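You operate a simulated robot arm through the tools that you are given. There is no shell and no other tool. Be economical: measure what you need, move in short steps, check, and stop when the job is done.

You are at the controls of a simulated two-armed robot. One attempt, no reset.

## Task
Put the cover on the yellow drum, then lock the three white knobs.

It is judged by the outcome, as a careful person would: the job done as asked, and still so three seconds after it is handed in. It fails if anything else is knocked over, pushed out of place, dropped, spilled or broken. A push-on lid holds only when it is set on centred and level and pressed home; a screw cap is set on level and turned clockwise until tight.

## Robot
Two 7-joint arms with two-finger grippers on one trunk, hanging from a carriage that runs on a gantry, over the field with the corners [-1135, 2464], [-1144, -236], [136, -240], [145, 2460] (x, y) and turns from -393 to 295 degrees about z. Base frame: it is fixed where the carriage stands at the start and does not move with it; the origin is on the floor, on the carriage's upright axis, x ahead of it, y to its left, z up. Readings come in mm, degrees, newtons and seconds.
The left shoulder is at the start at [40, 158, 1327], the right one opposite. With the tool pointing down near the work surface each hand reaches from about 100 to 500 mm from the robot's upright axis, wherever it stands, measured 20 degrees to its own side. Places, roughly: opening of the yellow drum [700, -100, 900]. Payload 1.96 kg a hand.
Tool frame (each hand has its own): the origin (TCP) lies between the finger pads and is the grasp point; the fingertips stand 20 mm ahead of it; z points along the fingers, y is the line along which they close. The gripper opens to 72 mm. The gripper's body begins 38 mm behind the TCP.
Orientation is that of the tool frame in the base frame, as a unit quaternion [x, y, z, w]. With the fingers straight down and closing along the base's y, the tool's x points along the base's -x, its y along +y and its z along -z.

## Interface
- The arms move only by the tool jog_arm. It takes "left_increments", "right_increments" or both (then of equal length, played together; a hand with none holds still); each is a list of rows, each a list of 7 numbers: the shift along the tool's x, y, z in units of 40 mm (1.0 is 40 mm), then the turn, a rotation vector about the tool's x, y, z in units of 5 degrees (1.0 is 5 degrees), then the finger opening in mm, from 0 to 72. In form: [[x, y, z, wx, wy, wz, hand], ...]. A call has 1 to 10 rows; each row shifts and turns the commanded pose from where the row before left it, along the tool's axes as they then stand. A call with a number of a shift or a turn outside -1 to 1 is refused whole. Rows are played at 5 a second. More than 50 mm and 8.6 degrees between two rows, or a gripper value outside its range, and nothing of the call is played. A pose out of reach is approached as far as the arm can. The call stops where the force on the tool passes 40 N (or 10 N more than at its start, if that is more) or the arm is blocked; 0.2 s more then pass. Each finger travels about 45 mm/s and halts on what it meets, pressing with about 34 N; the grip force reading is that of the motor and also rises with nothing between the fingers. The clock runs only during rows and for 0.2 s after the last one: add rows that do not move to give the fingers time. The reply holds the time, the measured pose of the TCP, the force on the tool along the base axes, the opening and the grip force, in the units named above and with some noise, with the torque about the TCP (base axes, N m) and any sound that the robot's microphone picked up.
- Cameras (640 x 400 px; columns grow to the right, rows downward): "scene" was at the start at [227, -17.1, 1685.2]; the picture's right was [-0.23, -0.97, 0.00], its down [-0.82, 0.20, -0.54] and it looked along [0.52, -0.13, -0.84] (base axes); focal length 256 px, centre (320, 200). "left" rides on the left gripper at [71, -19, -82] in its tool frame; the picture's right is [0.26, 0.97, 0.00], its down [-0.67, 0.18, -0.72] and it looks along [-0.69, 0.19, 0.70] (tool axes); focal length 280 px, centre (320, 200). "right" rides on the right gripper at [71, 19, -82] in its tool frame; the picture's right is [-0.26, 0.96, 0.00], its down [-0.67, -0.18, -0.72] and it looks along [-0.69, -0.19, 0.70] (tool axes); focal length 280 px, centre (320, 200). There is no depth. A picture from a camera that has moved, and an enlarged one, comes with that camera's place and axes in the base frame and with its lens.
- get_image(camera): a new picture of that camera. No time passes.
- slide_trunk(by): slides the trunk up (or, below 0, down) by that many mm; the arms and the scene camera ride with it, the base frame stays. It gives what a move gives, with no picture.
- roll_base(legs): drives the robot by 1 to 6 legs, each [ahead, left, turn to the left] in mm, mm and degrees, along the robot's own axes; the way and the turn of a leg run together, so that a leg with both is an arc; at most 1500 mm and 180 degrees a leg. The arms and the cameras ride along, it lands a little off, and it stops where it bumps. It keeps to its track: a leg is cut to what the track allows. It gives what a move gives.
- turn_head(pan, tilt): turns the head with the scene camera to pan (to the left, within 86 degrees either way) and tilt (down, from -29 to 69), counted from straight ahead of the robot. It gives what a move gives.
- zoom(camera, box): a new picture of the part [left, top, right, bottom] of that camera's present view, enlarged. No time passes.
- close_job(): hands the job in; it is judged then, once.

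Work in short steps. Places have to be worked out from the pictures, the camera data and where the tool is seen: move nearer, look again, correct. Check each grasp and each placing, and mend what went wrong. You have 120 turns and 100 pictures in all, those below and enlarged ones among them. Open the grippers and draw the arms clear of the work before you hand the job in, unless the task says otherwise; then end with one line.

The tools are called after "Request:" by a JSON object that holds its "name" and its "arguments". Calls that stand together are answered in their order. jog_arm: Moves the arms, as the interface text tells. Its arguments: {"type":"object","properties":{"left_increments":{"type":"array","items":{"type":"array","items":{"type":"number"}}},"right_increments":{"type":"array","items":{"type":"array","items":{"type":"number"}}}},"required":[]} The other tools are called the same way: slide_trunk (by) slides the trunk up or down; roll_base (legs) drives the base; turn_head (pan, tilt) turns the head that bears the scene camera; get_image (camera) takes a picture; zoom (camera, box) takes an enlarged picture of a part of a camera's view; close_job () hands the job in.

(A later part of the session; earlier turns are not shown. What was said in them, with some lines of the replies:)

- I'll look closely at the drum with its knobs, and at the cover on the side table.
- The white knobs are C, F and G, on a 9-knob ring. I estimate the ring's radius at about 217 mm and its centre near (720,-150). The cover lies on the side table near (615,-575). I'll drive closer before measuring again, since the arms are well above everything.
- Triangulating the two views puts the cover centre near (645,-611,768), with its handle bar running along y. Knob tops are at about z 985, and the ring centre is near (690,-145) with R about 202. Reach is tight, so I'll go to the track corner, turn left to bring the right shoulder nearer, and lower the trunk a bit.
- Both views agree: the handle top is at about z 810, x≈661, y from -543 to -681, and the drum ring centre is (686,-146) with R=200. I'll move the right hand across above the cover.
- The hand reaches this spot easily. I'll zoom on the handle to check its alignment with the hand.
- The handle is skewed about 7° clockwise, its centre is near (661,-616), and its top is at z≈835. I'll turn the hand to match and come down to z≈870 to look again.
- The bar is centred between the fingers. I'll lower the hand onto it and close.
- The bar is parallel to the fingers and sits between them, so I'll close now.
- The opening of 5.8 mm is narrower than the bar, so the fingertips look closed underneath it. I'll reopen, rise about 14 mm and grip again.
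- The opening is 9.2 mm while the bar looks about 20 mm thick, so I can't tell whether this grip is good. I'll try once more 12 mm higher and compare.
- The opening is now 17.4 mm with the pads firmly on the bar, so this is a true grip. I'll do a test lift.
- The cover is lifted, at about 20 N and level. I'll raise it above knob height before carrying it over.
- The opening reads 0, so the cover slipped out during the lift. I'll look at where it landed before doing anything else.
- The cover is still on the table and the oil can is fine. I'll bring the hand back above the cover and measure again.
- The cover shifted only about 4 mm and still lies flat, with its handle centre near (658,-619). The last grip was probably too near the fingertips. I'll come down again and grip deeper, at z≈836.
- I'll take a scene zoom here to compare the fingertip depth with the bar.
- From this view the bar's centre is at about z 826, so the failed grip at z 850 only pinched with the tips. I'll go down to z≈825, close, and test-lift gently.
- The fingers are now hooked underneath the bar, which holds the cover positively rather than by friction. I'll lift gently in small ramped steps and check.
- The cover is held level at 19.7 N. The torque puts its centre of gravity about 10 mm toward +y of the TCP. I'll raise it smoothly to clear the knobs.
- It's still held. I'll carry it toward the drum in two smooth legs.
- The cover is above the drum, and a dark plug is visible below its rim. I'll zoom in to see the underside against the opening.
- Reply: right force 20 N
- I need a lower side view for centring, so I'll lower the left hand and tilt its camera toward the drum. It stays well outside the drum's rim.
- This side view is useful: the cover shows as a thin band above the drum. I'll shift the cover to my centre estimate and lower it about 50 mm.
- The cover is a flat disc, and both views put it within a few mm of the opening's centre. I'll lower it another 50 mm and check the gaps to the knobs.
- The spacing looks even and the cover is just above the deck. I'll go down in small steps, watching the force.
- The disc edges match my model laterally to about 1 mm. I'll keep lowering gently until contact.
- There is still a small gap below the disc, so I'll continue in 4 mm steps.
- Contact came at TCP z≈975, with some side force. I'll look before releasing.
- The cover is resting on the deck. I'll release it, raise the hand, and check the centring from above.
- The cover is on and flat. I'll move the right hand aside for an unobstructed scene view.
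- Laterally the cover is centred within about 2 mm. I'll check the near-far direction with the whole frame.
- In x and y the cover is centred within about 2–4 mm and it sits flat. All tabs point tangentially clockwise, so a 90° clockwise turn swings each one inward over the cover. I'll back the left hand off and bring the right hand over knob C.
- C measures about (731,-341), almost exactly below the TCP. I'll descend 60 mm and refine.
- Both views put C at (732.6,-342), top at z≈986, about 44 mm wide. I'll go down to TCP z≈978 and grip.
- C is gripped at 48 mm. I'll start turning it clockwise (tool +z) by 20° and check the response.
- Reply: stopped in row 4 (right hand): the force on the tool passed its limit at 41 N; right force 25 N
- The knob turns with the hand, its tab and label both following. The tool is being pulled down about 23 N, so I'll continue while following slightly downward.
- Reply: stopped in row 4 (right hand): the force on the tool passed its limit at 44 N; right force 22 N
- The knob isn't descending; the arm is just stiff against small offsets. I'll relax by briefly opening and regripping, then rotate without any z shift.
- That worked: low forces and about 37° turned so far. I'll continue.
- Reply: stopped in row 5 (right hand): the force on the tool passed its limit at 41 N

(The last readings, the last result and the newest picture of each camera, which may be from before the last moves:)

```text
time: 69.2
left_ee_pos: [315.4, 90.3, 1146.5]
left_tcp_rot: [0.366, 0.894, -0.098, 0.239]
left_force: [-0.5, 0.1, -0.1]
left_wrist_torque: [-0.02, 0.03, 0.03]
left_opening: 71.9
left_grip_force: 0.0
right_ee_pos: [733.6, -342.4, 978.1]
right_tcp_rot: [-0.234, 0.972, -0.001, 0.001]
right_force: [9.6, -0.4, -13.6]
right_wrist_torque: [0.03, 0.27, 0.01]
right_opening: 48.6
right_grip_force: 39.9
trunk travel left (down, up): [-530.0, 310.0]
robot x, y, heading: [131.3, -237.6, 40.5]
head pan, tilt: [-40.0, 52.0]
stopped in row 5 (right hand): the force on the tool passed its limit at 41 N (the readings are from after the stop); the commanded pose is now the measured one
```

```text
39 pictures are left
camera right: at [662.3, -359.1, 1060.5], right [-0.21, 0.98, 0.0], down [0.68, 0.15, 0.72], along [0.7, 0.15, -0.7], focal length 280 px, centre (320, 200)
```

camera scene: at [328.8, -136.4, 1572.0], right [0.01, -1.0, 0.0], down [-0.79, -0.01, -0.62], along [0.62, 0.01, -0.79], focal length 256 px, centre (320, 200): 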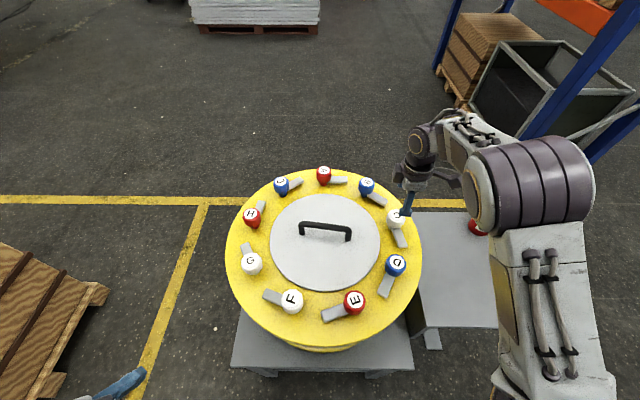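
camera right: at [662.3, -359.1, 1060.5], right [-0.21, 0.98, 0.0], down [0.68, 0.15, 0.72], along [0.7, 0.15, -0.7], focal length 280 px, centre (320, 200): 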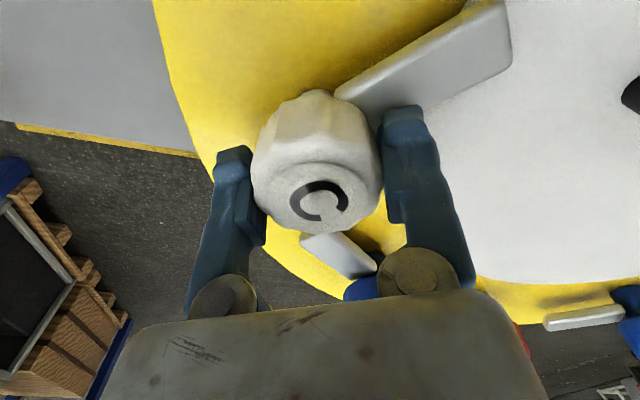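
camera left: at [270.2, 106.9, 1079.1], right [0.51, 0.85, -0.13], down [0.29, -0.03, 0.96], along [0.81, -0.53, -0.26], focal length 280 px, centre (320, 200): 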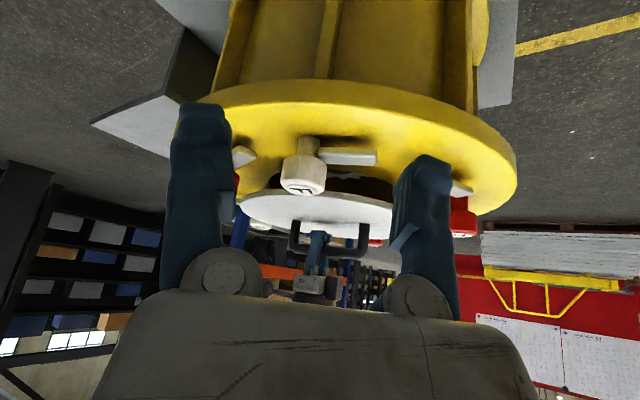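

The tab is starting over the cover, with about 55° turned and 35° left to point radially inward. I'll relax the grip and continue.

Request:
{"name": "jog_arm", "arguments": {"right_increments": [[0, 0, 0, 0, 0, 0, 56], [0, 0, 0, 0, 0, 0, 56], [0, 0, 0, 0, 0, 0, 40], [0, 0, 0, 0, 0, 0, 40], [0, 0, 0, 0, 0, 0.9, 40], [0, 0, 0, 0, 0, 0.9, 40], [0, 0, 0, 0, 0, 0.9, 40], [0, 0, 0, 0, 0, 0.9, 40], [0, 0, 0, 0, 0, 0, 40]]}}

Request:
{"name": "jog_arm", "arguments": {"right_increments": [[0, 0, 0, 0, 0, 0, 56], [0, 0, 0, 0, 0, 0, 56], [0, 0, 0, 0, 0, 0, 40], [0, 0, 0, 0, 0, 0, 40], [0, 0, 0, 0, 0, 0.9, 40], [0, 0, 0, 0, 0, 0.9, 40], [0, 0, 0, 0, 0, 0.9, 40], [0, 0, 0, 0, 0, 0.7, 40], [0, 0, 0, 0, 0, 0, 40]]}}

Request:
{"name": "get_image", "arguments": {"camera": "right"}}

```text
time: 71.2
left_ee_pos: [315.0, 88.8, 1146.6]
left_tcp_rot: [0.366, 0.894, -0.099, 0.241]
left_force: [-0.1, 0.0, 0.1]
left_wrist_torque: [0.01, 0.0, -0.02]
left_opening: 72.0
left_grip_force: 0.0
right_ee_pos: [734.6, -343.5, 977.9]
right_tcp_rot: [-0.079, 0.997, -0.001, 0.0]
right_force: [-3.2, -7.6, 5.8]
right_wrist_torque: [0.03, -0.13, 0.02]
right_opening: 48.4
right_grip_force: 39.9
trunk travel left (down, up): [-530.0, 310.0]
robot x, y, heading: [131.2, -241.4, 40.7]
head pan, tilt: [-40.0, 52.0]
```

```text
time: 73.2
left_ee_pos: [316.8, 89.2, 1145.9]
left_tcp_rot: [0.365, 0.894, -0.098, 0.24]
left_force: [-0.5, 0.2, 0.1]
left_wrist_torque: [0.0, -0.02, -0.02]
left_opening: 71.9
left_grip_force: 0.0
right_ee_pos: [733.9, -343.1, 978.8]
right_tcp_rot: [0.068, 0.998, -0.001, 0.0]
right_force: [14.4, -12.4, -25.1]
right_wrist_torque: [-0.06, 0.0, 1.4]
right_opening: 48.7
right_grip_force: 40.1
trunk travel left (down, up): [-530.0, 310.0]
robot x, y, heading: [134.5, -238.8, 40.5]
head pan, tilt: [-40.0, 52.0]
```

```text
38 pictures are left
camera right: at [666.6, -316.9, 1060.7], right [0.39, 0.92, 0.0], down [0.64, -0.27, 0.72], along [0.66, -0.28, -0.7], focal length 280 px, centre (320, 200)
```

right: 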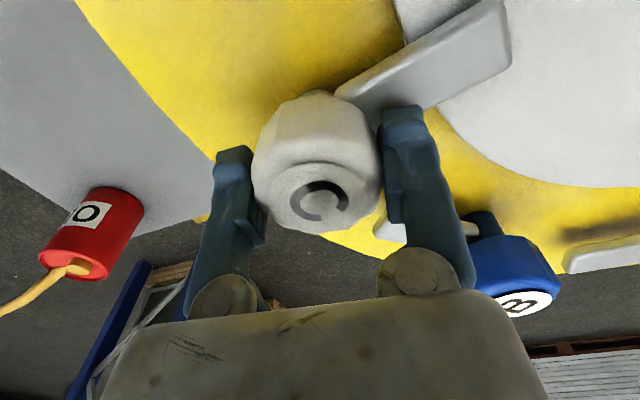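

About 89° turned, and 1.4 N·m is now resisting: C has reached its end stop with the tab over the cover. I'll release, rise and check.

Request:
{"name": "jog_arm", "arguments": {"right_increments": [[0, 0, 0, 0, 0, 0, 60], [0, 0, 0, 0, 0, 0, 72], [0, 0, 0, 0, 0, 0, 72], [0, 0, -0.5, 0, 0, 0, 72], [0, 0, -0.9, 0, 0, 0, 72], [0, 0, -0.9, 0, 0, 0, 72], [0, 0, 0, 0, 0, 0, 72]]}}

Request:
{"name": "zoom", "arguments": {"camera": "scene", "box": [220, 160, 460, 370]}}

```text
time: 74.8
left_ee_pos: [315.3, 91.0, 1145.6]
left_tcp_rot: [0.366, 0.894, -0.098, 0.239]
left_force: [0.7, 0.5, 0.3]
left_wrist_torque: [0.0, 0.04, 0.02]
left_opening: 72.2
left_grip_force: 0.1
right_ee_pos: [734.3, -343.2, 1071.0]
right_tcp_rot: [0.068, 0.998, 0.0, 0.001]
right_force: [-0.5, 0.2, 0.0]
right_wrist_torque: [0.01, 0.01, 0.05]
right_opening: 71.8
right_grip_force: 0.0
trunk travel left (down, up): [-530.0, 310.0]
robot x, y, heading: [127.1, -239.0, 40.7]
head pan, tilt: [-40.0, 52.0]
```

```text
1.90 times, centred on (340, 265) of scene
camera zoom: at [328.7, -136.5, 1571.9], right [0.01, -1.0, 0.0], down [-0.79, -0.01, -0.62], along [0.62, 0.01, -0.79], focal length 487 px, centre (282, 76)
```

zoom: 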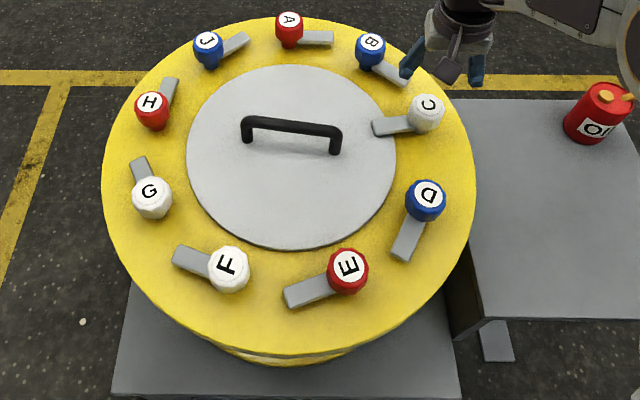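

C's tab now lies over the cover's edge. Next I'll move the right hand above knob F and wind the wrist back for the turn.

Request:
{"name": "jog_arm", "arguments": {"right_increments": [[0.73, 0.654, -0.2, 0, 0, 0, 72], [0.73, 0.654, -0.2, 0, 0, 0, 72], [0.73, 0.654, 0, 0, 0, 0, 72], [0.73, 0.654, 0, 0, 0, 0, 72], [0.73, 0.654, 0, 0, 0, 0, 72], [0.73, 0.654, 0, 0, 0, 0, 72], [0.73, 0.654, 0, 0, 0, 0, 72], [0.73, 0.654, 0, 0, 0, 0, 72], [0.73, 0.654, 0, 0, 0, 0, 72]]}}

Request:
{"name": "jog_arm", "arguments": {"right_increments": [[0, 0, 0, 0, 0, -1, 72], [0, 0, 0, 0, 0, -1, 72], [0, 0, 0, 0, 0, -1, 72], [0, 0, 0, 0, 0, -1, 72], [0, 0, 0, 0, 0, -1, 72], [0, 0, 0, 0, 0, -1, 72], [0, 0, 0, 0, 0, -1, 72], [0, 0, 0, 0, 0, -1, 72], [0, 0, 0, 0, 0, -1, 72], [0, 0, 0, 0, 0, -1, 72]]}}

Request:
{"name": "jog_arm", "arguments": {"right_increments": [[0, 0, 0, 0, 0, -1, 72], [0, 0, 0, 0, 0, -1, 72], [0, 0, 0, 0, 0, -1, 72], [0, 0, 0, 0, 0, -1, 72], [0, 0, 0, 0, 0, -1, 72], [0, 0, 0, 0, 0, -1, 72], [0, 0, 0, 0, 0, -1, 72], [0, 0, 0, 0, 0, -1, 72], [0, 0, 0, 0, 0, 0, 72]]}}

Request:
{"name": "get_image", "arguments": {"camera": "right"}}

```text
time: 76.8
left_ee_pos: [314.5, 90.7, 1146.7]
left_tcp_rot: [0.366, 0.894, -0.098, 0.24]
left_force: [-0.1, 0.2, 1.0]
left_wrist_torque: [0.02, -0.01, -0.02]
left_opening: 72.2
left_grip_force: 0.1
right_ee_pos: [504.2, -71.1, 1086.1]
right_tcp_rot: [0.068, 0.998, 0.0, 0.001]
right_force: [-0.1, 1.0, -0.3]
right_wrist_torque: [-0.01, -0.01, 0.02]
right_opening: 72.1
right_grip_force: 0.1
trunk travel left (down, up): [-530.0, 310.0]
robot x, y, heading: [134.9, -239.1, 40.4]
head pan, tilt: [-40.0, 52.0]
```

```text
time: 79.0
left_ee_pos: [315.5, 89.8, 1147.3]
left_tcp_rot: [0.366, 0.894, -0.098, 0.239]
left_force: [-0.1, 0.1, -0.4]
left_wrist_torque: [-0.01, 0.01, 0.03]
left_opening: 72.0
left_grip_force: 0.1
right_ee_pos: [504.4, -73.5, 1085.5]
right_tcp_rot: [-0.361, 0.933, 0.0, 0.001]
right_force: [-0.3, 0.2, 0.1]
right_wrist_torque: [-0.02, 0.03, 0.04]
right_opening: 71.9
right_grip_force: 0.1
trunk travel left (down, up): [-530.0, 310.0]
robot x, y, heading: [133.7, -238.8, 40.5]
head pan, tilt: [-40.0, 52.0]
```

```text
time: 81.0
left_ee_pos: [314.0, 89.8, 1145.9]
left_tcp_rot: [0.366, 0.894, -0.098, 0.24]
left_force: [0.5, 0.0, -0.1]
left_wrist_torque: [0.01, -0.01, 0.01]
left_opening: 71.7
left_grip_force: 0.0
right_ee_pos: [504.7, -72.7, 1085.6]
right_tcp_rot: [-0.658, 0.753, -0.001, 0.001]
right_force: [0.3, 0.0, 0.0]
right_wrist_torque: [-0.05, -0.02, -0.03]
right_opening: 72.2
right_grip_force: 0.0
trunk travel left (down, up): [-530.0, 310.0]
robot x, y, heading: [130.6, -243.6, 40.6]
head pan, tilt: [-40.0, 52.0]
```

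```text
36 pictures are left
camera right: at [475.8, -141.8, 1168.2], right [-0.92, 0.39, 0.0], down [0.27, 0.64, 0.72], along [0.28, 0.66, -0.7], focal length 280 px, centre (320, 200)
```

right: 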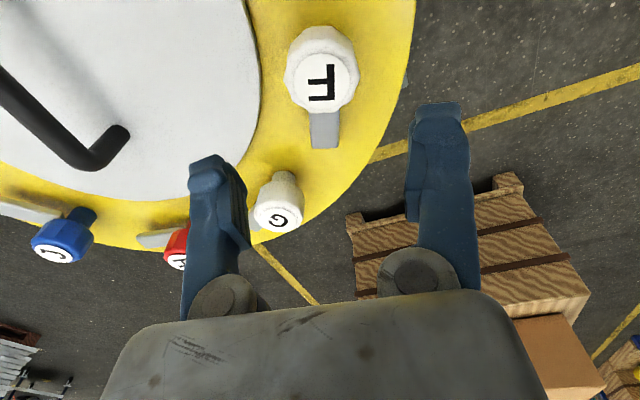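

F is at (504,-70), nearly below the TCP. I'll descend and grip.

Request:
{"name": "jog_arm", "arguments": {"right_increments": [[-0.06, 0, 0.6, 0, 0, 0, 72], [0, 0, 0.6, 0, 0, 0, 72], [0, 0, 0.6, 0, 0, 0, 72], [0, 0, 0, 0, 0, 0, 72]]}}

Request:
{"name": "get_image", "arguments": {"camera": "right"}}

```text
time: 82.0
left_ee_pos: [315.1, 90.5, 1145.9]
left_tcp_rot: [0.366, 0.894, -0.098, 0.24]
left_force: [0.1, 0.2, -0.3]
left_wrist_torque: [-0.02, -0.02, 0.0]
left_opening: 72.3
left_grip_force: 0.1
right_ee_pos: [505.1, -71.1, 1014.1]
right_tcp_rot: [-0.657, 0.754, -0.001, 0.001]
right_force: [-0.5, 0.1, 0.7]
right_wrist_torque: [-0.02, 0.01, 0.01]
right_opening: 71.8
right_grip_force: 0.0
trunk travel left (down, up): [-530.0, 310.0]
robot x, y, heading: [133.5, -239.7, 40.5]
head pan, tilt: [-40.0, 52.0]
```

```text
35 pictures are left
camera right: at [475.6, -139.8, 1096.8], right [-0.92, 0.39, 0.0], down [0.27, 0.64, 0.72], along [0.28, 0.66, -0.7], focal length 280 px, centre (320, 200)
```

right: 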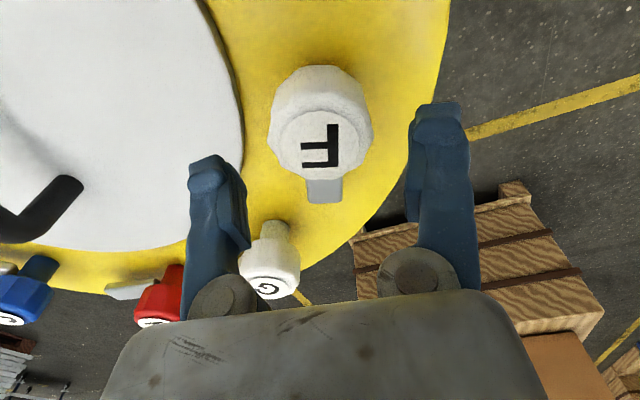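

F is confirmed at (505.5,-69.5). I'll go down to z≈979, grip and start turning.

Request:
{"name": "jog_arm", "arguments": {"right_increments": [[-0.04, 0, 0.44, 0, 0, 0, 72], [0, 0, 0.44, 0, 0, 0, 72], [0, 0, 0, 0, 0, 0, 60], [0, 0, 0, 0, 0, 0, 40], [0, 0, 0, 0, 0, 0, 40], [0, 0, 0, 0, 0, 0, 40]]}}

Request:
{"name": "jog_arm", "arguments": {"right_increments": [[0, 0, 0, 0, 0, 0.9, 40], [0, 0, 0, 0, 0, 0.9, 40], [0, 0, 0, 0, 0, 0.9, 40], [0, 0, 0, 0, 0, 0.9, 40], [0, 0, 0, 0, 0, 0, 40]]}}

Request:
{"name": "get_image", "arguments": {"camera": "right"}}

```text
time: 83.4
left_ee_pos: [316.5, 91.1, 1145.3]
left_tcp_rot: [0.366, 0.894, -0.098, 0.239]
left_force: [-0.2, -0.2, 0.2]
left_wrist_torque: [0.01, -0.01, 0.01]
left_opening: 72.2
left_grip_force: 0.0
right_ee_pos: [503.1, -69.2, 978.8]
right_tcp_rot: [-0.658, 0.753, -0.001, 0.001]
right_force: [6.3, 2.3, -11.2]
right_wrist_torque: [0.05, 0.0, -0.01]
right_opening: 49.7
right_grip_force: 40.4
trunk travel left (down, up): [-530.0, 310.0]
robot x, y, heading: [137.0, -241.6, 40.5]
head pan, tilt: [-40.0, 52.0]
```

```text
time: 84.6
left_ee_pos: [314.1, 90.2, 1145.7]
left_tcp_rot: [0.366, 0.894, -0.098, 0.239]
left_force: [0.3, 0.7, 0.1]
left_wrist_torque: [-0.05, -0.02, -0.01]
left_opening: 72.0
left_grip_force: 0.1
right_ee_pos: [505.1, -69.8, 978.5]
right_tcp_rot: [-0.531, 0.847, 0.0, 0.0]
right_force: [-3.2, -3.0, -0.4]
right_wrist_torque: [-0.27, 0.11, -0.01]
right_opening: 49.5
right_grip_force: 40.0
trunk travel left (down, up): [-530.0, 310.0]
robot x, y, heading: [130.1, -239.6, 40.6]
head pan, tilt: [-40.0, 52.0]
```

```text
34 pictures are left
camera right: at [456.8, -126.1, 1060.7], right [-0.75, 0.66, 0.0], down [0.46, 0.53, 0.71], along [0.47, 0.54, -0.7], focal length 280 px, centre (320, 200)
```

right: 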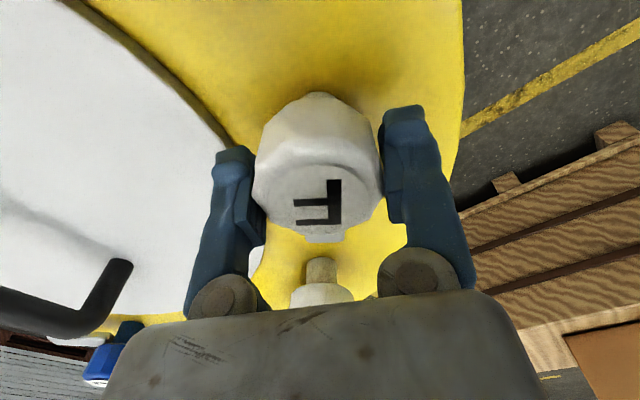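

F is turning cleanly, 18° so far. I'll continue with a relax-and-regrip between segments.

Request:
{"name": "jog_arm", "arguments": {"right_increments": [[0, 0, 0, 0, 0, 0.9, 40], [0, 0, 0, 0, 0, 0.9, 40], [0, 0, 0, 0, 0, 0.9, 40], [0, 0, 0, 0, 0, 0.9, 40], [0, 0, 0, 0, 0, 0.9, 40], [0, 0, 0, 0, 0, 0, 40]]}}

Request:
{"name": "jog_arm", "arguments": {"right_increments": [[0, 0, 0, 0, 0, 0, 57], [0, 0, 0, 0, 0, 0, 57], [0, 0, 0, 0, 0, 0, 40], [0, 0, 0, 0, 0, 0, 40], [0, 0, 0, 0, 0, 0.9, 40], [0, 0, 0, 0, 0, 0.9, 40], [0, 0, 0, 0, 0, 0.9, 40], [0, 0, 0, 0, 0, 0.9, 40], [0, 0, 0, 0, 0, 0.9, 40], [0, 0, 0, 0, 0, 0, 40]]}}

Request:
{"name": "get_image", "arguments": {"camera": "right"}}

```text
time: 86.0
left_ee_pos: [315.7, 89.1, 1146.8]
left_tcp_rot: [0.366, 0.894, -0.098, 0.24]
left_force: [-0.1, -0.5, 0.0]
left_wrist_torque: [0.01, -0.02, 0.02]
left_opening: 72.2
left_grip_force: 0.1
right_ee_pos: [505.2, -70.4, 977.9]
right_tcp_rot: [-0.355, 0.935, -0.002, 0.0]
right_force: [-2.0, -7.7, 12.0]
right_wrist_torque: [-0.25, 0.01, 0.02]
right_opening: 49.4
right_grip_force: 40.2
trunk travel left (down, up): [-530.0, 310.0]
robot x, y, heading: [134.9, -241.1, 40.6]
head pan, tilt: [-40.0, 52.0]
```

```text
time: 87.5
left_ee_pos: [316.1, 91.9, 1146.1]
left_tcp_rot: [0.366, 0.894, -0.098, 0.24]
left_force: [0.0, -0.5, -0.1]
left_wrist_torque: [-0.01, -0.01, 0.02]
left_opening: 71.9
left_grip_force: 0.1
right_ee_pos: [506.6, -69.8, 978.2]
right_tcp_rot: [-0.257, 0.966, -0.002, 0.001]
right_force: [8.2, 1.9, -18.2]
right_wrist_torque: [-0.04, 0.03, -0.01]
right_opening: 49.4
right_grip_force: 40.0
trunk travel left (down, up): [-530.0, 310.0]
robot x, y, heading: [132.1, -241.8, 40.5]
head pan, tilt: [-40.0, 52.0]
stopped in row 7 (right hand): the force on the tool passed its limit at 41 N (the readings are from after the stop); the commanded pose is now the measured one
```

```text
33 pictures are left
camera right: at [435.4, -89.5, 1060.4], right [-0.25, 0.97, 0.0], down [0.67, 0.18, 0.72], along [0.69, 0.18, -0.7], focal length 280 px, centre (320, 200)
```

right: 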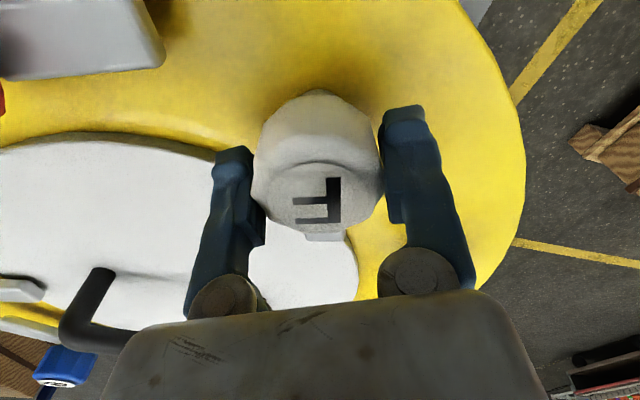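

About 52° turned, and the tab is moving over the cover. I'll continue in shorter segments.

Request:
{"name": "jog_arm", "arguments": {"right_increments": [[0, 0, 0, 0, 0, 0, 57], [0, 0, 0, 0, 0, 0, 57], [0, 0, 0, 0, 0, 0, 40], [0, 0, 0, 0, 0, 0, 40], [0, 0, 0, 0, 0, 0.9, 40], [0, 0, 0, 0, 0, 0.9, 40], [0, 0, 0, 0, 0, 0.9, 40], [0, 0, 0, 0, 0, 0.9, 40], [0, 0, 0, 0, 0, 0, 40]]}}

Request:
{"name": "jog_arm", "arguments": {"right_increments": [[0, 0, 0, 0, 0, 0, 57], [0, 0, 0, 0, 0, 0, 57], [0, 0, 0, 0, 0, 0, 40], [0, 0, 0, 0, 0, 0, 40], [0, 0, 0, 0, 0, 0.9, 40], [0, 0, 0, 0, 0, 0.9, 40], [0, 0, 0, 0, 0, 0.9, 40], [0, 0, 0, 0, 0, 0.9, 40], [0, 0, 0, 0, 0, 0.2, 40], [0, 0, 0, 0, 0, 0, 40]]}}

Request:
{"name": "get_image", "arguments": {"camera": "right"}}

```text
time: 89.5
left_ee_pos: [316.4, 89.2, 1145.9]
left_tcp_rot: [0.366, 0.894, -0.098, 0.241]
left_force: [-0.7, -0.5, 0.0]
left_wrist_torque: [-0.03, -0.02, -0.02]
left_opening: 72.3
left_grip_force: 0.1
right_ee_pos: [506.4, -71.7, 978.0]
right_tcp_rot: [-0.103, 0.995, -0.002, 0.002]
right_force: [1.7, -8.4, 8.3]
right_wrist_torque: [0.05, 0.09, 0.0]
right_opening: 49.1
right_grip_force: 39.5
trunk travel left (down, up): [-530.0, 310.0]
robot x, y, heading: [133.8, -239.1, 40.5]
head pan, tilt: [-40.0, 52.0]
```

```text
time: 91.7
left_ee_pos: [315.3, 89.7, 1144.4]
left_tcp_rot: [0.366, 0.894, -0.099, 0.24]
left_force: [0.7, -0.8, 1.1]
left_wrist_torque: [0.0, -0.05, 0.0]
left_opening: 71.8
left_grip_force: 0.0
right_ee_pos: [506.0, -72.1, 978.4]
right_tcp_rot: [0.063, 0.998, -0.001, 0.001]
right_force: [-0.2, -6.7, -11.0]
right_wrist_torque: [0.04, -0.22, -0.03]
right_opening: 49.6
right_grip_force: 39.6
trunk travel left (down, up): [-530.0, 310.0]
robot x, y, heading: [133.1, -238.1, 40.5]
head pan, tilt: [-40.0, 52.0]
```

```text
32 pictures are left
camera right: at [437.5, -44.7, 1060.3], right [0.38, 0.93, 0.0], down [0.65, -0.26, 0.72], along [0.66, -0.27, -0.7], focal length 280 px, centre (320, 200)
```

right: 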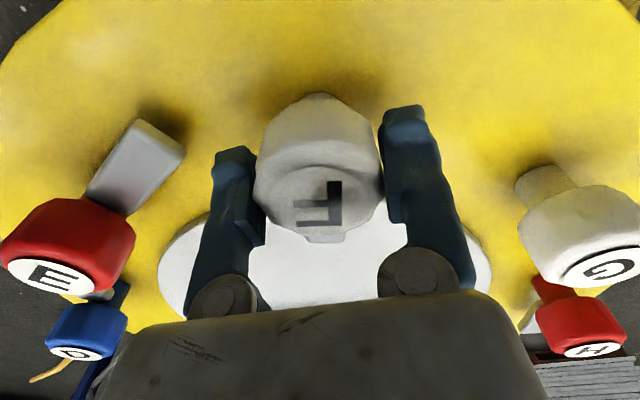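

89.5° turned but no stop torque yet. I'll continue a few degrees to reach the end stop.

Request:
{"name": "jog_arm", "arguments": {"right_increments": [[0, 0, 0, 0, 0, 0.5, 40], [0, 0, 0, 0, 0, 0.5, 40], [0, 0, 0, 0, 0, 0, 40]]}}

```text
time: 92.5
left_ee_pos: [316.0, 88.5, 1146.6]
left_tcp_rot: [0.366, 0.893, -0.099, 0.24]
left_force: [0.1, -0.1, -0.1]
left_wrist_torque: [0.0, 0.0, 0.0]
left_opening: 71.8
left_grip_force: 0.1
right_ee_pos: [505.4, -71.7, 978.8]
right_tcp_rot: [0.105, 0.994, -0.001, 0.002]
right_force: [-0.5, -9.1, 4.0]
right_wrist_torque: [0.23, 0.07, 0.94]
right_opening: 49.0
right_grip_force: 39.8
trunk travel left (down, up): [-530.0, 310.0]
robot x, y, heading: [133.7, -237.7, 40.5]
head pan, tilt: [-40.0, 52.0]
```

The stop torque has appeared (0.94 N·m), so F is locked. I'll release, rise and verify from the scene camera.

Request:
{"name": "jog_arm", "arguments": {"right_increments": [[0, 0, 0, 0, 0, 0.2, 40], [0, 0, 0, 0, 0, 0, 60], [0, 0, 0, 0, 0, 0, 72], [0, 0, 0, 0, 0, 0, 72], [0, 0, -0.5, 0, 0, 0, 72], [0, 0, -0.9, 0, 0, 0, 72], [0, 0, -0.9, 0, 0, 0, 72], [0, 0, -0.4, 0, 0, 0, 72]]}}

Request:
{"name": "zoom", "arguments": {"camera": "scene", "box": [220, 160, 460, 370]}}

```text
time: 94.3
left_ee_pos: [315.6, 90.6, 1146.7]
left_tcp_rot: [0.366, 0.894, -0.098, 0.24]
left_force: [-0.4, -0.4, 0.4]
left_wrist_torque: [-0.01, -0.01, -0.03]
left_opening: 72.0
left_grip_force: 0.1
right_ee_pos: [504.3, -70.8, 1085.7]
right_tcp_rot: [0.114, 0.993, -0.001, 0.0]
right_force: [-0.4, 0.2, 0.5]
right_wrist_torque: [0.0, 0.03, 0.02]
right_opening: 72.2
right_grip_force: 0.0
trunk travel left (down, up): [-530.0, 310.0]
robot x, y, heading: [133.9, -242.8, 40.6]
head pan, tilt: [-40.0, 52.0]
```

```text
1.90 times, centred on (340, 265) of scene
camera zoom: at [328.8, -136.5, 1571.9], right [0.01, -1.0, 0.0], down [-0.79, -0.01, -0.62], along [0.62, 0.01, -0.79], focal length 487 px, centre (282, 76)
```

zoom: 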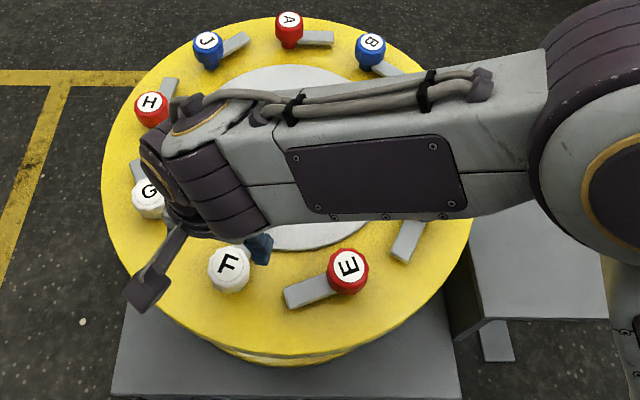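

F's tab no longer points outward. I'll move over knob G at about (597,33), winding the wrist back on the way.

Request:
{"name": "jog_arm", "arguments": {"right_increments": [[-0.42, 0.76, 0, 0, 0, 0, 72], [-0.42, 0.76, 0, 0, 0, 0, 72], [-0.42, 0.76, 0, 0, 0, 0, 72], [-0.42, 0.76, 0, 0, 0, 0, 72], [0, 0, 0, 0, 0, -1, 72], [0, 0, 0, 0, 0, -1, 72], [0, 0, 0, 0, 0, -1, 72], [0, 0, 0, 0, 0, -1, 72], [0, 0, 0, 0, 0, -1, 72], [0, 0, 0, 0, 0, -1, 72]]}}

Request:
{"name": "jog_arm", "arguments": {"right_increments": [[0, 0, 0, 0, 0, -1, 72], [0, 0, 0, 0, 0, -1, 72], [0, 0, 0, 0, 0, -1, 72], [0, 0, 0, 0, 0, -1, 72], [0, 0, 0, 0, 0, -1, 72], [0, 0, 0, 0, 0, -1, 72], [0, 0, 0, 0, 0, -1, 72], [0, 0, 0, 0, 0, -1, 72], [0, 0, 0, 0, 0, -1, 72], [0, 0, 0, 0, 0, -1, 72]]}}

Request:
{"name": "jog_arm", "arguments": {"right_increments": [[0, 0, 0, 0, 0, -1, 72], [0, 0, 0, 0, 0, -1, 72], [0, 0, 0, 0, 0, -1, 72], [0, 0, 0, 0, 0, 0, 72]]}}

Request:
{"name": "get_image", "arguments": {"camera": "right"}}

```text
time: 96.5
left_ee_pos: [315.1, 91.7, 1145.4]
left_tcp_rot: [0.366, 0.894, -0.098, 0.239]
left_force: [-0.1, -0.5, 0.1]
left_wrist_torque: [-0.03, 0.01, -0.03]
left_opening: 71.9
left_grip_force: 0.0
right_ee_pos: [597.9, 34.1, 1086.9]
right_tcp_rot: [-0.148, 0.989, -0.002, 0.001]
right_force: [0.2, -0.5, 0.4]
right_wrist_torque: [0.0, -0.02, 0.03]
right_opening: 72.0
right_grip_force: 0.0
trunk travel left (down, up): [-530.0, 310.0]
robot x, y, heading: [133.2, -240.6, 40.6]
head pan, tilt: [-40.0, 52.0]
```

```text
time: 98.7
left_ee_pos: [315.9, 91.5, 1145.5]
left_tcp_rot: [0.365, 0.894, -0.098, 0.24]
left_force: [0.1, 0.4, 0.0]
left_wrist_torque: [-0.02, -0.01, 0.0]
left_opening: 72.1
left_grip_force: 0.1
right_ee_pos: [597.5, 33.6, 1086.5]
right_tcp_rot: [-0.552, 0.834, -0.002, 0.0]
right_force: [-0.2, 0.3, -0.1]
right_wrist_torque: [0.0, 0.02, 0.02]
right_opening: 72.0
right_grip_force: 0.1
trunk travel left (down, up): [-530.0, 310.0]
robot x, y, heading: [131.8, -235.5, 40.5]
head pan, tilt: [-40.0, 52.0]
```

```text
time: 99.7
left_ee_pos: [314.2, 90.9, 1145.1]
left_tcp_rot: [0.366, 0.894, -0.098, 0.239]
left_force: [1.4, -0.5, 0.7]
left_wrist_torque: [0.04, 0.0, -0.01]
left_opening: 71.8
left_grip_force: 0.0
right_ee_pos: [598.8, 33.6, 1086.5]
right_tcp_rot: [-0.656, 0.755, -0.001, 0.0]
right_force: [0.2, 0.4, -0.2]
right_wrist_torque: [0.01, -0.01, 0.01]
right_opening: 71.8
right_grip_force: 0.0
trunk travel left (down, up): [-530.0, 310.0]
robot x, y, heading: [133.9, -234.1, 40.5]
head pan, tilt: [-40.0, 52.0]
```

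```text
30 pictures are left
camera right: at [568.7, -34.7, 1169.6], right [-0.92, 0.39, 0.0], down [0.27, 0.64, 0.71], along [0.28, 0.66, -0.7], focal length 280 px, centre (320, 200)
```

right: 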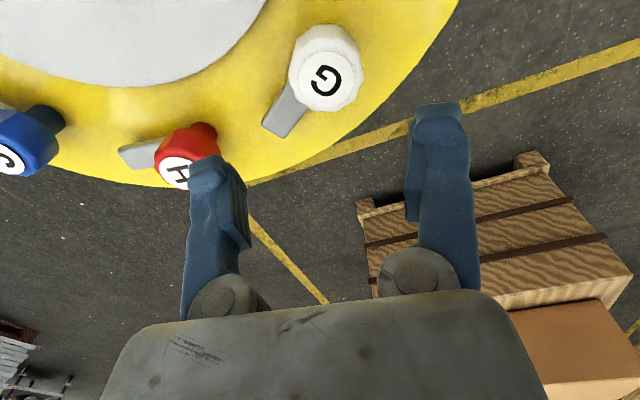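

G is at about (594.5,37.7). I'll correct and descend partway to refine.

Request:
{"name": "jog_arm", "arguments": {"right_increments": [[-0.085, 0.12, 0.6, 0, 0, 0, 72], [0, 0, 0.6, 0, 0, 0, 72], [0, 0, 0.6, 0, 0, 0, 72], [0, 0, 0, 0, 0, 0, 72]]}}

Request:
{"name": "get_image", "arguments": {"camera": "right"}}

```text
time: 100.7
left_ee_pos: [315.6, 91.3, 1146.1]
left_tcp_rot: [0.366, 0.894, -0.098, 0.239]
left_force: [0.4, -0.1, -0.9]
left_wrist_torque: [0.0, -0.02, 0.02]
left_opening: 71.8
left_grip_force: 0.1
right_ee_pos: [594.8, 38.8, 1012.2]
right_tcp_rot: [-0.656, 0.755, -0.002, 0.0]
right_force: [0.0, 0.2, 0.4]
right_wrist_torque: [0.01, 0.01, -0.03]
right_opening: 72.0
right_grip_force: 0.1
trunk travel left (down, up): [-530.0, 310.0]
robot x, y, heading: [131.7, -239.2, 40.4]
head pan, tilt: [-40.0, 52.0]
```

```text
29 pictures are left
camera right: at [565.3, -29.6, 1095.3], right [-0.92, 0.39, 0.0], down [0.27, 0.64, 0.71], along [0.28, 0.66, -0.7], focal length 280 px, centre (320, 200)
```

right: 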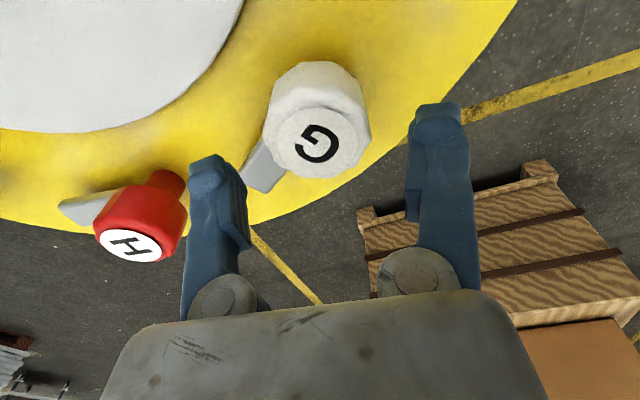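

The TCP is exactly over G. I'll descend, grip and turn.

Request:
{"name": "jog_arm", "arguments": {"right_increments": [[0, 0, 0.42, 0, 0, 0, 72], [0, 0, 0.42, 0, 0, 0, 72], [0, 0, 0, 0, 0, 0, 60], [0, 0, 0, 0, 0, 0, 40], [0, 0, 0, 0, 0, 0, 40], [0, 0, 0, 0, 0, 0, 40]]}}

Request:
{"name": "jog_arm", "arguments": {"right_increments": [[0, 0, 0, 0, 0, 0.9, 40], [0, 0, 0, 0, 0, 0.9, 40], [0, 0, 0, 0, 0, 0.9, 40], [0, 0, 0, 0, 0, 0.9, 40], [0, 0, 0, 0, 0, 0.9, 40], [0, 0, 0, 0, 0, 0, 40]]}}

Request:
{"name": "jog_arm", "arguments": {"right_increments": [[0, 0, 0, 0, 0, 0, 57], [0, 0, 0, 0, 0, 0, 57], [0, 0, 0, 0, 0, 0, 40], [0, 0, 0, 0, 0, 0, 40], [0, 0, 0, 0, 0, 0.9, 40], [0, 0, 0, 0, 0, 0.9, 40], [0, 0, 0, 0, 0, 0.9, 40], [0, 0, 0, 0, 0, 0.9, 40], [0, 0, 0, 0, 0, 0, 40]]}}

Request:
{"name": "get_image", "arguments": {"camera": "right"}}

```text
time: 102.1
left_ee_pos: [314.8, 92.0, 1146.5]
left_tcp_rot: [0.366, 0.894, -0.098, 0.24]
left_force: [0.2, 0.4, 0.0]
left_wrist_torque: [0.0, -0.02, 0.03]
left_opening: 71.6
left_grip_force: 0.1
right_ee_pos: [594.3, 38.5, 980.2]
right_tcp_rot: [-0.655, 0.755, -0.002, 0.0]
right_force: [10.9, 1.6, -7.6]
right_wrist_torque: [0.29, -0.11, -0.11]
right_opening: 47.7
right_grip_force: 39.9
trunk travel left (down, up): [-530.0, 310.0]
robot x, y, heading: [132.8, -238.2, 40.5]
head pan, tilt: [-40.0, 52.0]
```

```text
time: 103.1
left_ee_pos: [316.1, 92.2, 1146.9]
left_tcp_rot: [0.367, 0.894, -0.098, 0.238]
left_force: [0.5, -0.3, 0.6]
left_wrist_torque: [0.03, 0.0, -0.01]
left_opening: 71.9
left_grip_force: 0.0
right_ee_pos: [595.0, 38.3, 980.4]
right_tcp_rot: [-0.548, 0.837, -0.001, 0.0]
right_force: [9.7, 6.4, -12.7]
right_wrist_torque: [-0.4, 0.02, 0.0]
right_opening: 47.5
right_grip_force: 40.1
trunk travel left (down, up): [-530.0, 310.0]
robot x, y, heading: [134.5, -239.1, 40.5]
head pan, tilt: [-40.0, 52.0]
stopped in row 4 (right hand): the force on the tool passed its limit at 43 N (the readings are from after the stop); the commanded pose is now the measured one
```

```text
time: 105.1
left_ee_pos: [316.7, 90.6, 1146.0]
left_tcp_rot: [0.366, 0.894, -0.098, 0.241]
left_force: [0.4, 0.0, -0.4]
left_wrist_torque: [-0.02, -0.01, 0.0]
left_opening: 72.0
left_grip_force: 0.0
right_ee_pos: [595.4, 36.1, 980.5]
right_tcp_rot: [-0.411, 0.912, -0.003, 0.0]
right_force: [4.2, -5.0, 11.3]
right_wrist_torque: [-0.97, 0.58, -0.01]
right_opening: 47.4
right_grip_force: 39.6
trunk travel left (down, up): [-530.0, 310.0]
robot x, y, heading: [130.9, -238.4, 40.6]
head pan, tilt: [-40.0, 52.0]
```

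```text
28 pictures are left
camera right: at [533.7, -4.6, 1062.2], right [-0.55, 0.84, -0.01], down [0.58, 0.39, 0.72], along [0.6, 0.39, -0.7], focal length 280 px, centre (320, 200)
```

right: 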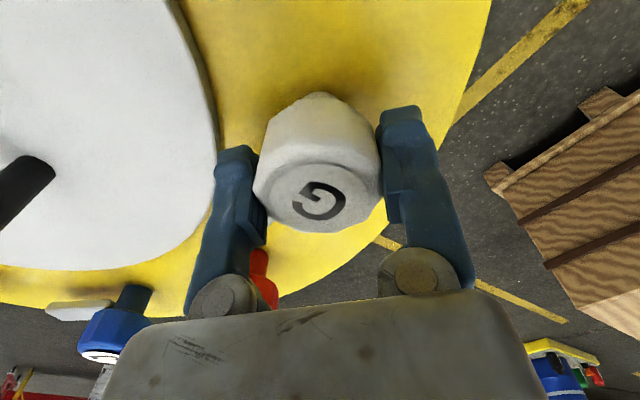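

G is turning with the hand, at 33°. I'll continue in relaxed segments.

Request:
{"name": "jog_arm", "arguments": {"right_increments": [[0, 0, 0, 0, 0, 0, 57], [0, 0, 0, 0, 0, 0, 57], [0, 0, 0, 0, 0, 0, 40], [0, 0, 0, 0, 0, 0, 40], [0, 0, 0, 0, 0, 0.9, 40], [0, 0, 0, 0, 0, 0.9, 40], [0, 0, 0, 0, 0, 0.9, 40], [0, 0, 0, 0, 0, 0.9, 40], [0, 0, 0, 0, 0, 0, 40]]}}

Request:
{"name": "jog_arm", "arguments": {"right_increments": [[0, 0, 0, 0, 0, 0, 57], [0, 0, 0, 0, 0, 0, 57], [0, 0, 0, 0, 0, 0, 40], [0, 0, 0, 0, 0, 0, 40], [0, 0, 0, 0, 0, 0.9, 40], [0, 0, 0, 0, 0, 0.9, 40], [0, 0, 0, 0, 0, 0.9, 40], [0, 0, 0, 0, 0, 0.9, 40], [0, 0, 0, 0, 0, 0, 40]]}}

Request:
{"name": "get_image", "arguments": {"camera": "right"}}

```text
time: 107.1
left_ee_pos: [316.9, 91.5, 1144.7]
left_tcp_rot: [0.366, 0.893, -0.098, 0.241]
left_force: [-1.0, 0.6, 0.0]
left_wrist_torque: [0.0, -0.01, -0.03]
left_opening: 72.2
left_grip_force: 0.1
right_ee_pos: [595.1, 35.5, 977.9]
right_tcp_rot: [-0.262, 0.965, -0.003, 0.001]
right_force: [21.8, 1.7, -31.7]
right_wrist_torque: [-0.53, 0.53, 0.0]
right_opening: 47.8
right_grip_force: 39.7
trunk travel left (down, up): [-530.0, 310.0]
robot x, y, heading: [131.6, -238.6, 40.6]
head pan, tilt: [-40.0, 52.0]
```

```text
time: 109.1
left_ee_pos: [316.8, 88.9, 1145.1]
left_tcp_rot: [0.365, 0.894, -0.098, 0.24]
left_force: [0.0, 0.8, 0.5]
left_wrist_torque: [0.02, 0.02, 0.01]
left_opening: 72.1
left_grip_force: 0.1
right_ee_pos: [595.4, 36.5, 979.0]
right_tcp_rot: [-0.108, 0.994, -0.003, 0.001]
right_force: [-6.6, -18.5, 36.4]
right_wrist_torque: [-0.41, 0.73, -0.01]
right_opening: 47.5
right_grip_force: 40.5
trunk travel left (down, up): [-530.0, 310.0]
robot x, y, heading: [131.9, -238.0, 40.4]
head pan, tilt: [-40.0, 52.0]
```

```text
27 pictures are left
camera right: at [520.9, 38.3, 1062.4], right [0.05, 1.0, -0.01], down [0.7, -0.03, 0.72], along [0.72, -0.04, -0.7], focal length 280 px, centre (320, 200)
```

right: 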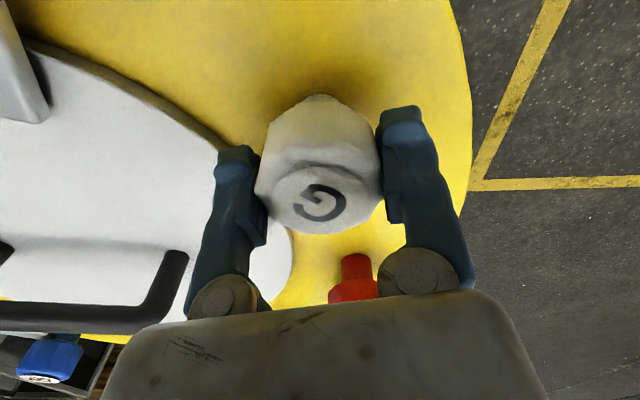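

69° turned, and F's tab is visible over the cover at the upper left. I'll finish the last ~22° to the stop.

Request:
{"name": "jog_arm", "arguments": {"right_increments": [[0, 0, 0, 0, 0, 0, 57], [0, 0, 0, 0, 0, 0, 57], [0, 0, 0, 0, 0, 0, 40], [0, 0, 0, 0, 0, 0, 40], [0, 0, 0, 0, 0, 0.9, 40], [0, 0, 0, 0, 0, 0.9, 40], [0, 0, 0, 0, 0, 0.9, 40], [0, 0, 0, 0, 0, 0.9, 40], [0, 0, 0, 0, 0, 0, 40]]}}

Request:
{"name": "jog_arm", "arguments": {"right_increments": [[0, 0, 0, 0, 0, 0, 57], [0, 0, 0, 0, 0, 0, 57], [0, 0, 0, 0, 0, 0, 40], [0, 0, 0, 0, 0, 0, 40], [0, 0, 0, 0, 0, 0.5, 40], [0, 0, 0, 0, 0, 0.4, 40], [0, 0, 0, 0, 0, 0, 40]]}}

```text
time: 111.1
left_ee_pos: [314.8, 89.1, 1145.4]
left_tcp_rot: [0.365, 0.895, -0.098, 0.239]
left_force: [-0.4, -0.1, 0.0]
left_wrist_torque: [-0.02, -0.02, 0.0]
left_opening: 72.1
left_grip_force: 0.1
right_ee_pos: [592.2, 36.7, 978.7]
right_tcp_rot: [0.048, 0.999, -0.003, 0.001]
right_force: [7.2, -1.0, -26.8]
right_wrist_torque: [0.03, 0.58, -0.06]
right_opening: 47.9
right_grip_force: 40.4
trunk travel left (down, up): [-530.0, 310.0]
robot x, y, heading: [135.4, -241.6, 40.4]
head pan, tilt: [-40.0, 52.0]
```

```text
time: 112.7
left_ee_pos: [315.3, 91.2, 1145.5]
left_tcp_rot: [0.365, 0.894, -0.098, 0.241]
left_force: [0.7, -0.3, 0.8]
left_wrist_torque: [-0.03, 0.01, -0.02]
left_opening: 71.9
left_grip_force: 0.0
right_ee_pos: [594.6, 35.9, 979.4]
right_tcp_rot: [0.087, 0.996, -0.002, 0.001]
right_force: [-1.4, -9.8, 13.2]
right_wrist_torque: [0.03, -0.57, 1.39]
right_opening: 47.3
right_grip_force: 39.8
trunk travel left (down, up): [-530.0, 310.0]
robot x, y, heading: [136.1, -235.6, 40.2]
head pan, tilt: [-40.0, 52.0]
```

The stop torque is 1.39 N·m, so G is locked. I'll release, rise and withdraw the arm for a clear check.

Request:
{"name": "jog_arm", "arguments": {"right_increments": [[0, 0, 0, 0, 0, 0, 60], [0, 0, 0, 0, 0, 0, 72], [0, 0, 0, 0, 0, 0, 72], [0, 0, -0.5, 0, 0, 0, 72], [0, 0, -0.9, 0, 0, 0, 72], [0, 0, -0.9, 0, 0, 0, 72], [0, 0, -0.9, 0, 0, 0, 72], [0, 0, -0.9, 0, 0, 0, 72]]}}

Request:
{"name": "jog_arm", "arguments": {"right_increments": [[0.3, -0.9, 0, 0, 0, 0, 72], [0.3, -0.9, 0, 0, 0, 0, 72], [0.3, -0.9, 0, 0, 0, 0, 72], [0.3, -0.9, 0, 0, 0, 0, 72], [0.3, -0.9, 0, 0, 0, 0, 72], [0.3, -0.9, 0, 0, 0, 0, 72], [0.3, -0.9, 0, 0, 0, 0, 72], [0.3, -0.9, 0, 0, 0, 0, 72], [0.3, -0.9, 0, 0, 0, 0, 72], [0.3, -0.9, 0, 0, 0, 0, 72]]}}

Request:
{"name": "zoom", "arguments": {"camera": "scene", "box": [220, 160, 460, 370]}}

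```text
time: 114.5
left_ee_pos: [315.2, 91.7, 1144.9]
left_tcp_rot: [0.365, 0.894, -0.097, 0.239]
left_force: [0.5, -0.6, -0.8]
left_wrist_torque: [0.0, -0.01, 0.0]
left_opening: 71.9
left_grip_force: 0.0
right_ee_pos: [589.8, 35.0, 1144.5]
right_tcp_rot: [0.087, 0.996, -0.003, 0.001]
right_force: [-0.7, 0.3, 0.1]
right_wrist_torque: [0.0, 0.03, -0.02]
right_opening: 72.0
right_grip_force: 0.0
trunk travel left (down, up): [-530.0, 310.0]
robot x, y, heading: [130.8, -239.0, 40.6]
head pan, tilt: [-40.0, 52.0]
```

```text
time: 116.7
left_ee_pos: [316.0, 90.5, 1146.6]
left_tcp_rot: [0.365, 0.894, -0.098, 0.24]
left_force: [-0.6, 0.2, 0.5]
left_wrist_torque: [0.0, -0.01, 0.01]
left_opening: 72.2
left_grip_force: 0.0
right_ee_pos: [437.4, -276.8, 1169.9]
right_tcp_rot: [0.086, 0.996, -0.003, 0.0]
right_force: [0.1, 0.2, -0.5]
right_wrist_torque: [0.03, -0.02, 0.02]
right_opening: 71.9
right_grip_force: 0.0
right hand out of reach, approached as far as the arm can: row 9, 10
trunk travel left (down, up): [-530.0, 310.0]
robot x, y, heading: [136.2, -238.3, 40.4]
head pan, tilt: [-40.0, 52.0]
```

```text
1.90 times, centred on (340, 265) of scene
camera zoom: at [328.8, -136.5, 1571.9], right [0.01, -1.0, 0.0], down [-0.79, -0.01, -0.62], along [0.62, 0.01, -0.79], focal length 487 px, centre (282, 76)
```

zoom: 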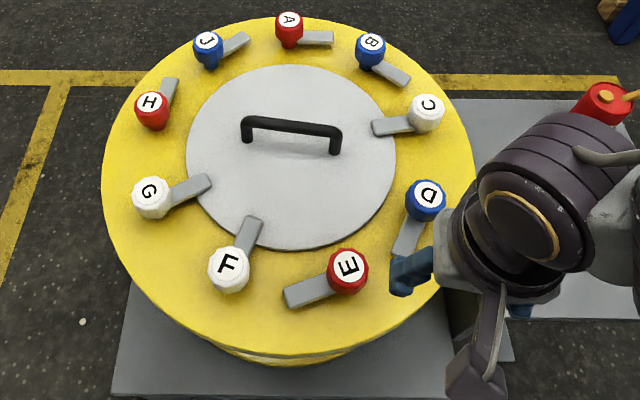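

All three white knobs (C, F, G) are locked with their tabs over the cover, and the other knobs are unchanged. I'll raise the right hand further clear before handing in.

Request:
{"name": "jog_arm", "arguments": {"right_increments": [[0.3, -0.3, -0.9, 0, 0, 0, 72], [0, -0.5, -0.9, 0, 0, 0, 72], [0, -0.5, -0.5, 0, 0, 0, 72], [0, 0, 0, 0, 0, 0, 72]]}}

Request:
{"name": "get_image", "arguments": {"camera": "scene"}}

```text
time: 117.7
left_ee_pos: [315.1, 91.1, 1145.1]
left_tcp_rot: [0.366, 0.894, -0.098, 0.239]
left_force: [0.1, 0.2, 0.2]
left_wrist_torque: [-0.03, 0.02, -0.01]
left_opening: 72.0
left_grip_force: 0.1
right_ee_pos: [381.8, -290.2, 1220.8]
right_tcp_rot: [0.087, 0.996, -0.002, 0.001]
right_force: [-0.6, -0.3, -0.4]
right_wrist_torque: [-0.01, -0.02, -0.02]
right_opening: 71.9
right_grip_force: 0.1
right hand out of reach, approached as far as the arm can: row 1, 2, 3
trunk travel left (down, up): [-530.0, 310.0]
robot x, y, heading: [133.0, -244.4, 40.3]
head pan, tilt: [-40.0, 52.0]
```

```text
25 pictures are left
camera scene: at [328.8, -136.3, 1571.9], right [0.01, -1.0, 0.0], down [-0.79, -0.01, -0.62], along [0.62, 0.01, -0.79], focal length 256 px, centre (320, 200)
```

scene: 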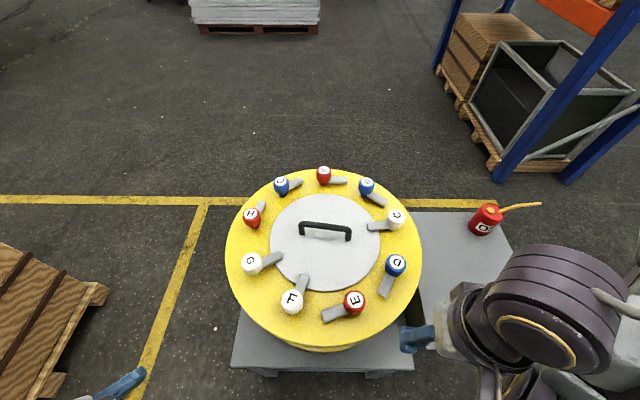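

The cover is centred, the three white knobs are locked, the oil can is standing where it was, and both arms are clear. I'm handing in the job.

Request:
{"name": "close_job", "arguments": {}}

```text
The job is handed in.
```

The cover is on the yellow drum, and the white knobs C, F and G are turned clockwise to their stops with their tabs over its edge; the cover slipped once during the first lift and dropped back flat onto its table, apparently unharmed, and I never pressed it down.
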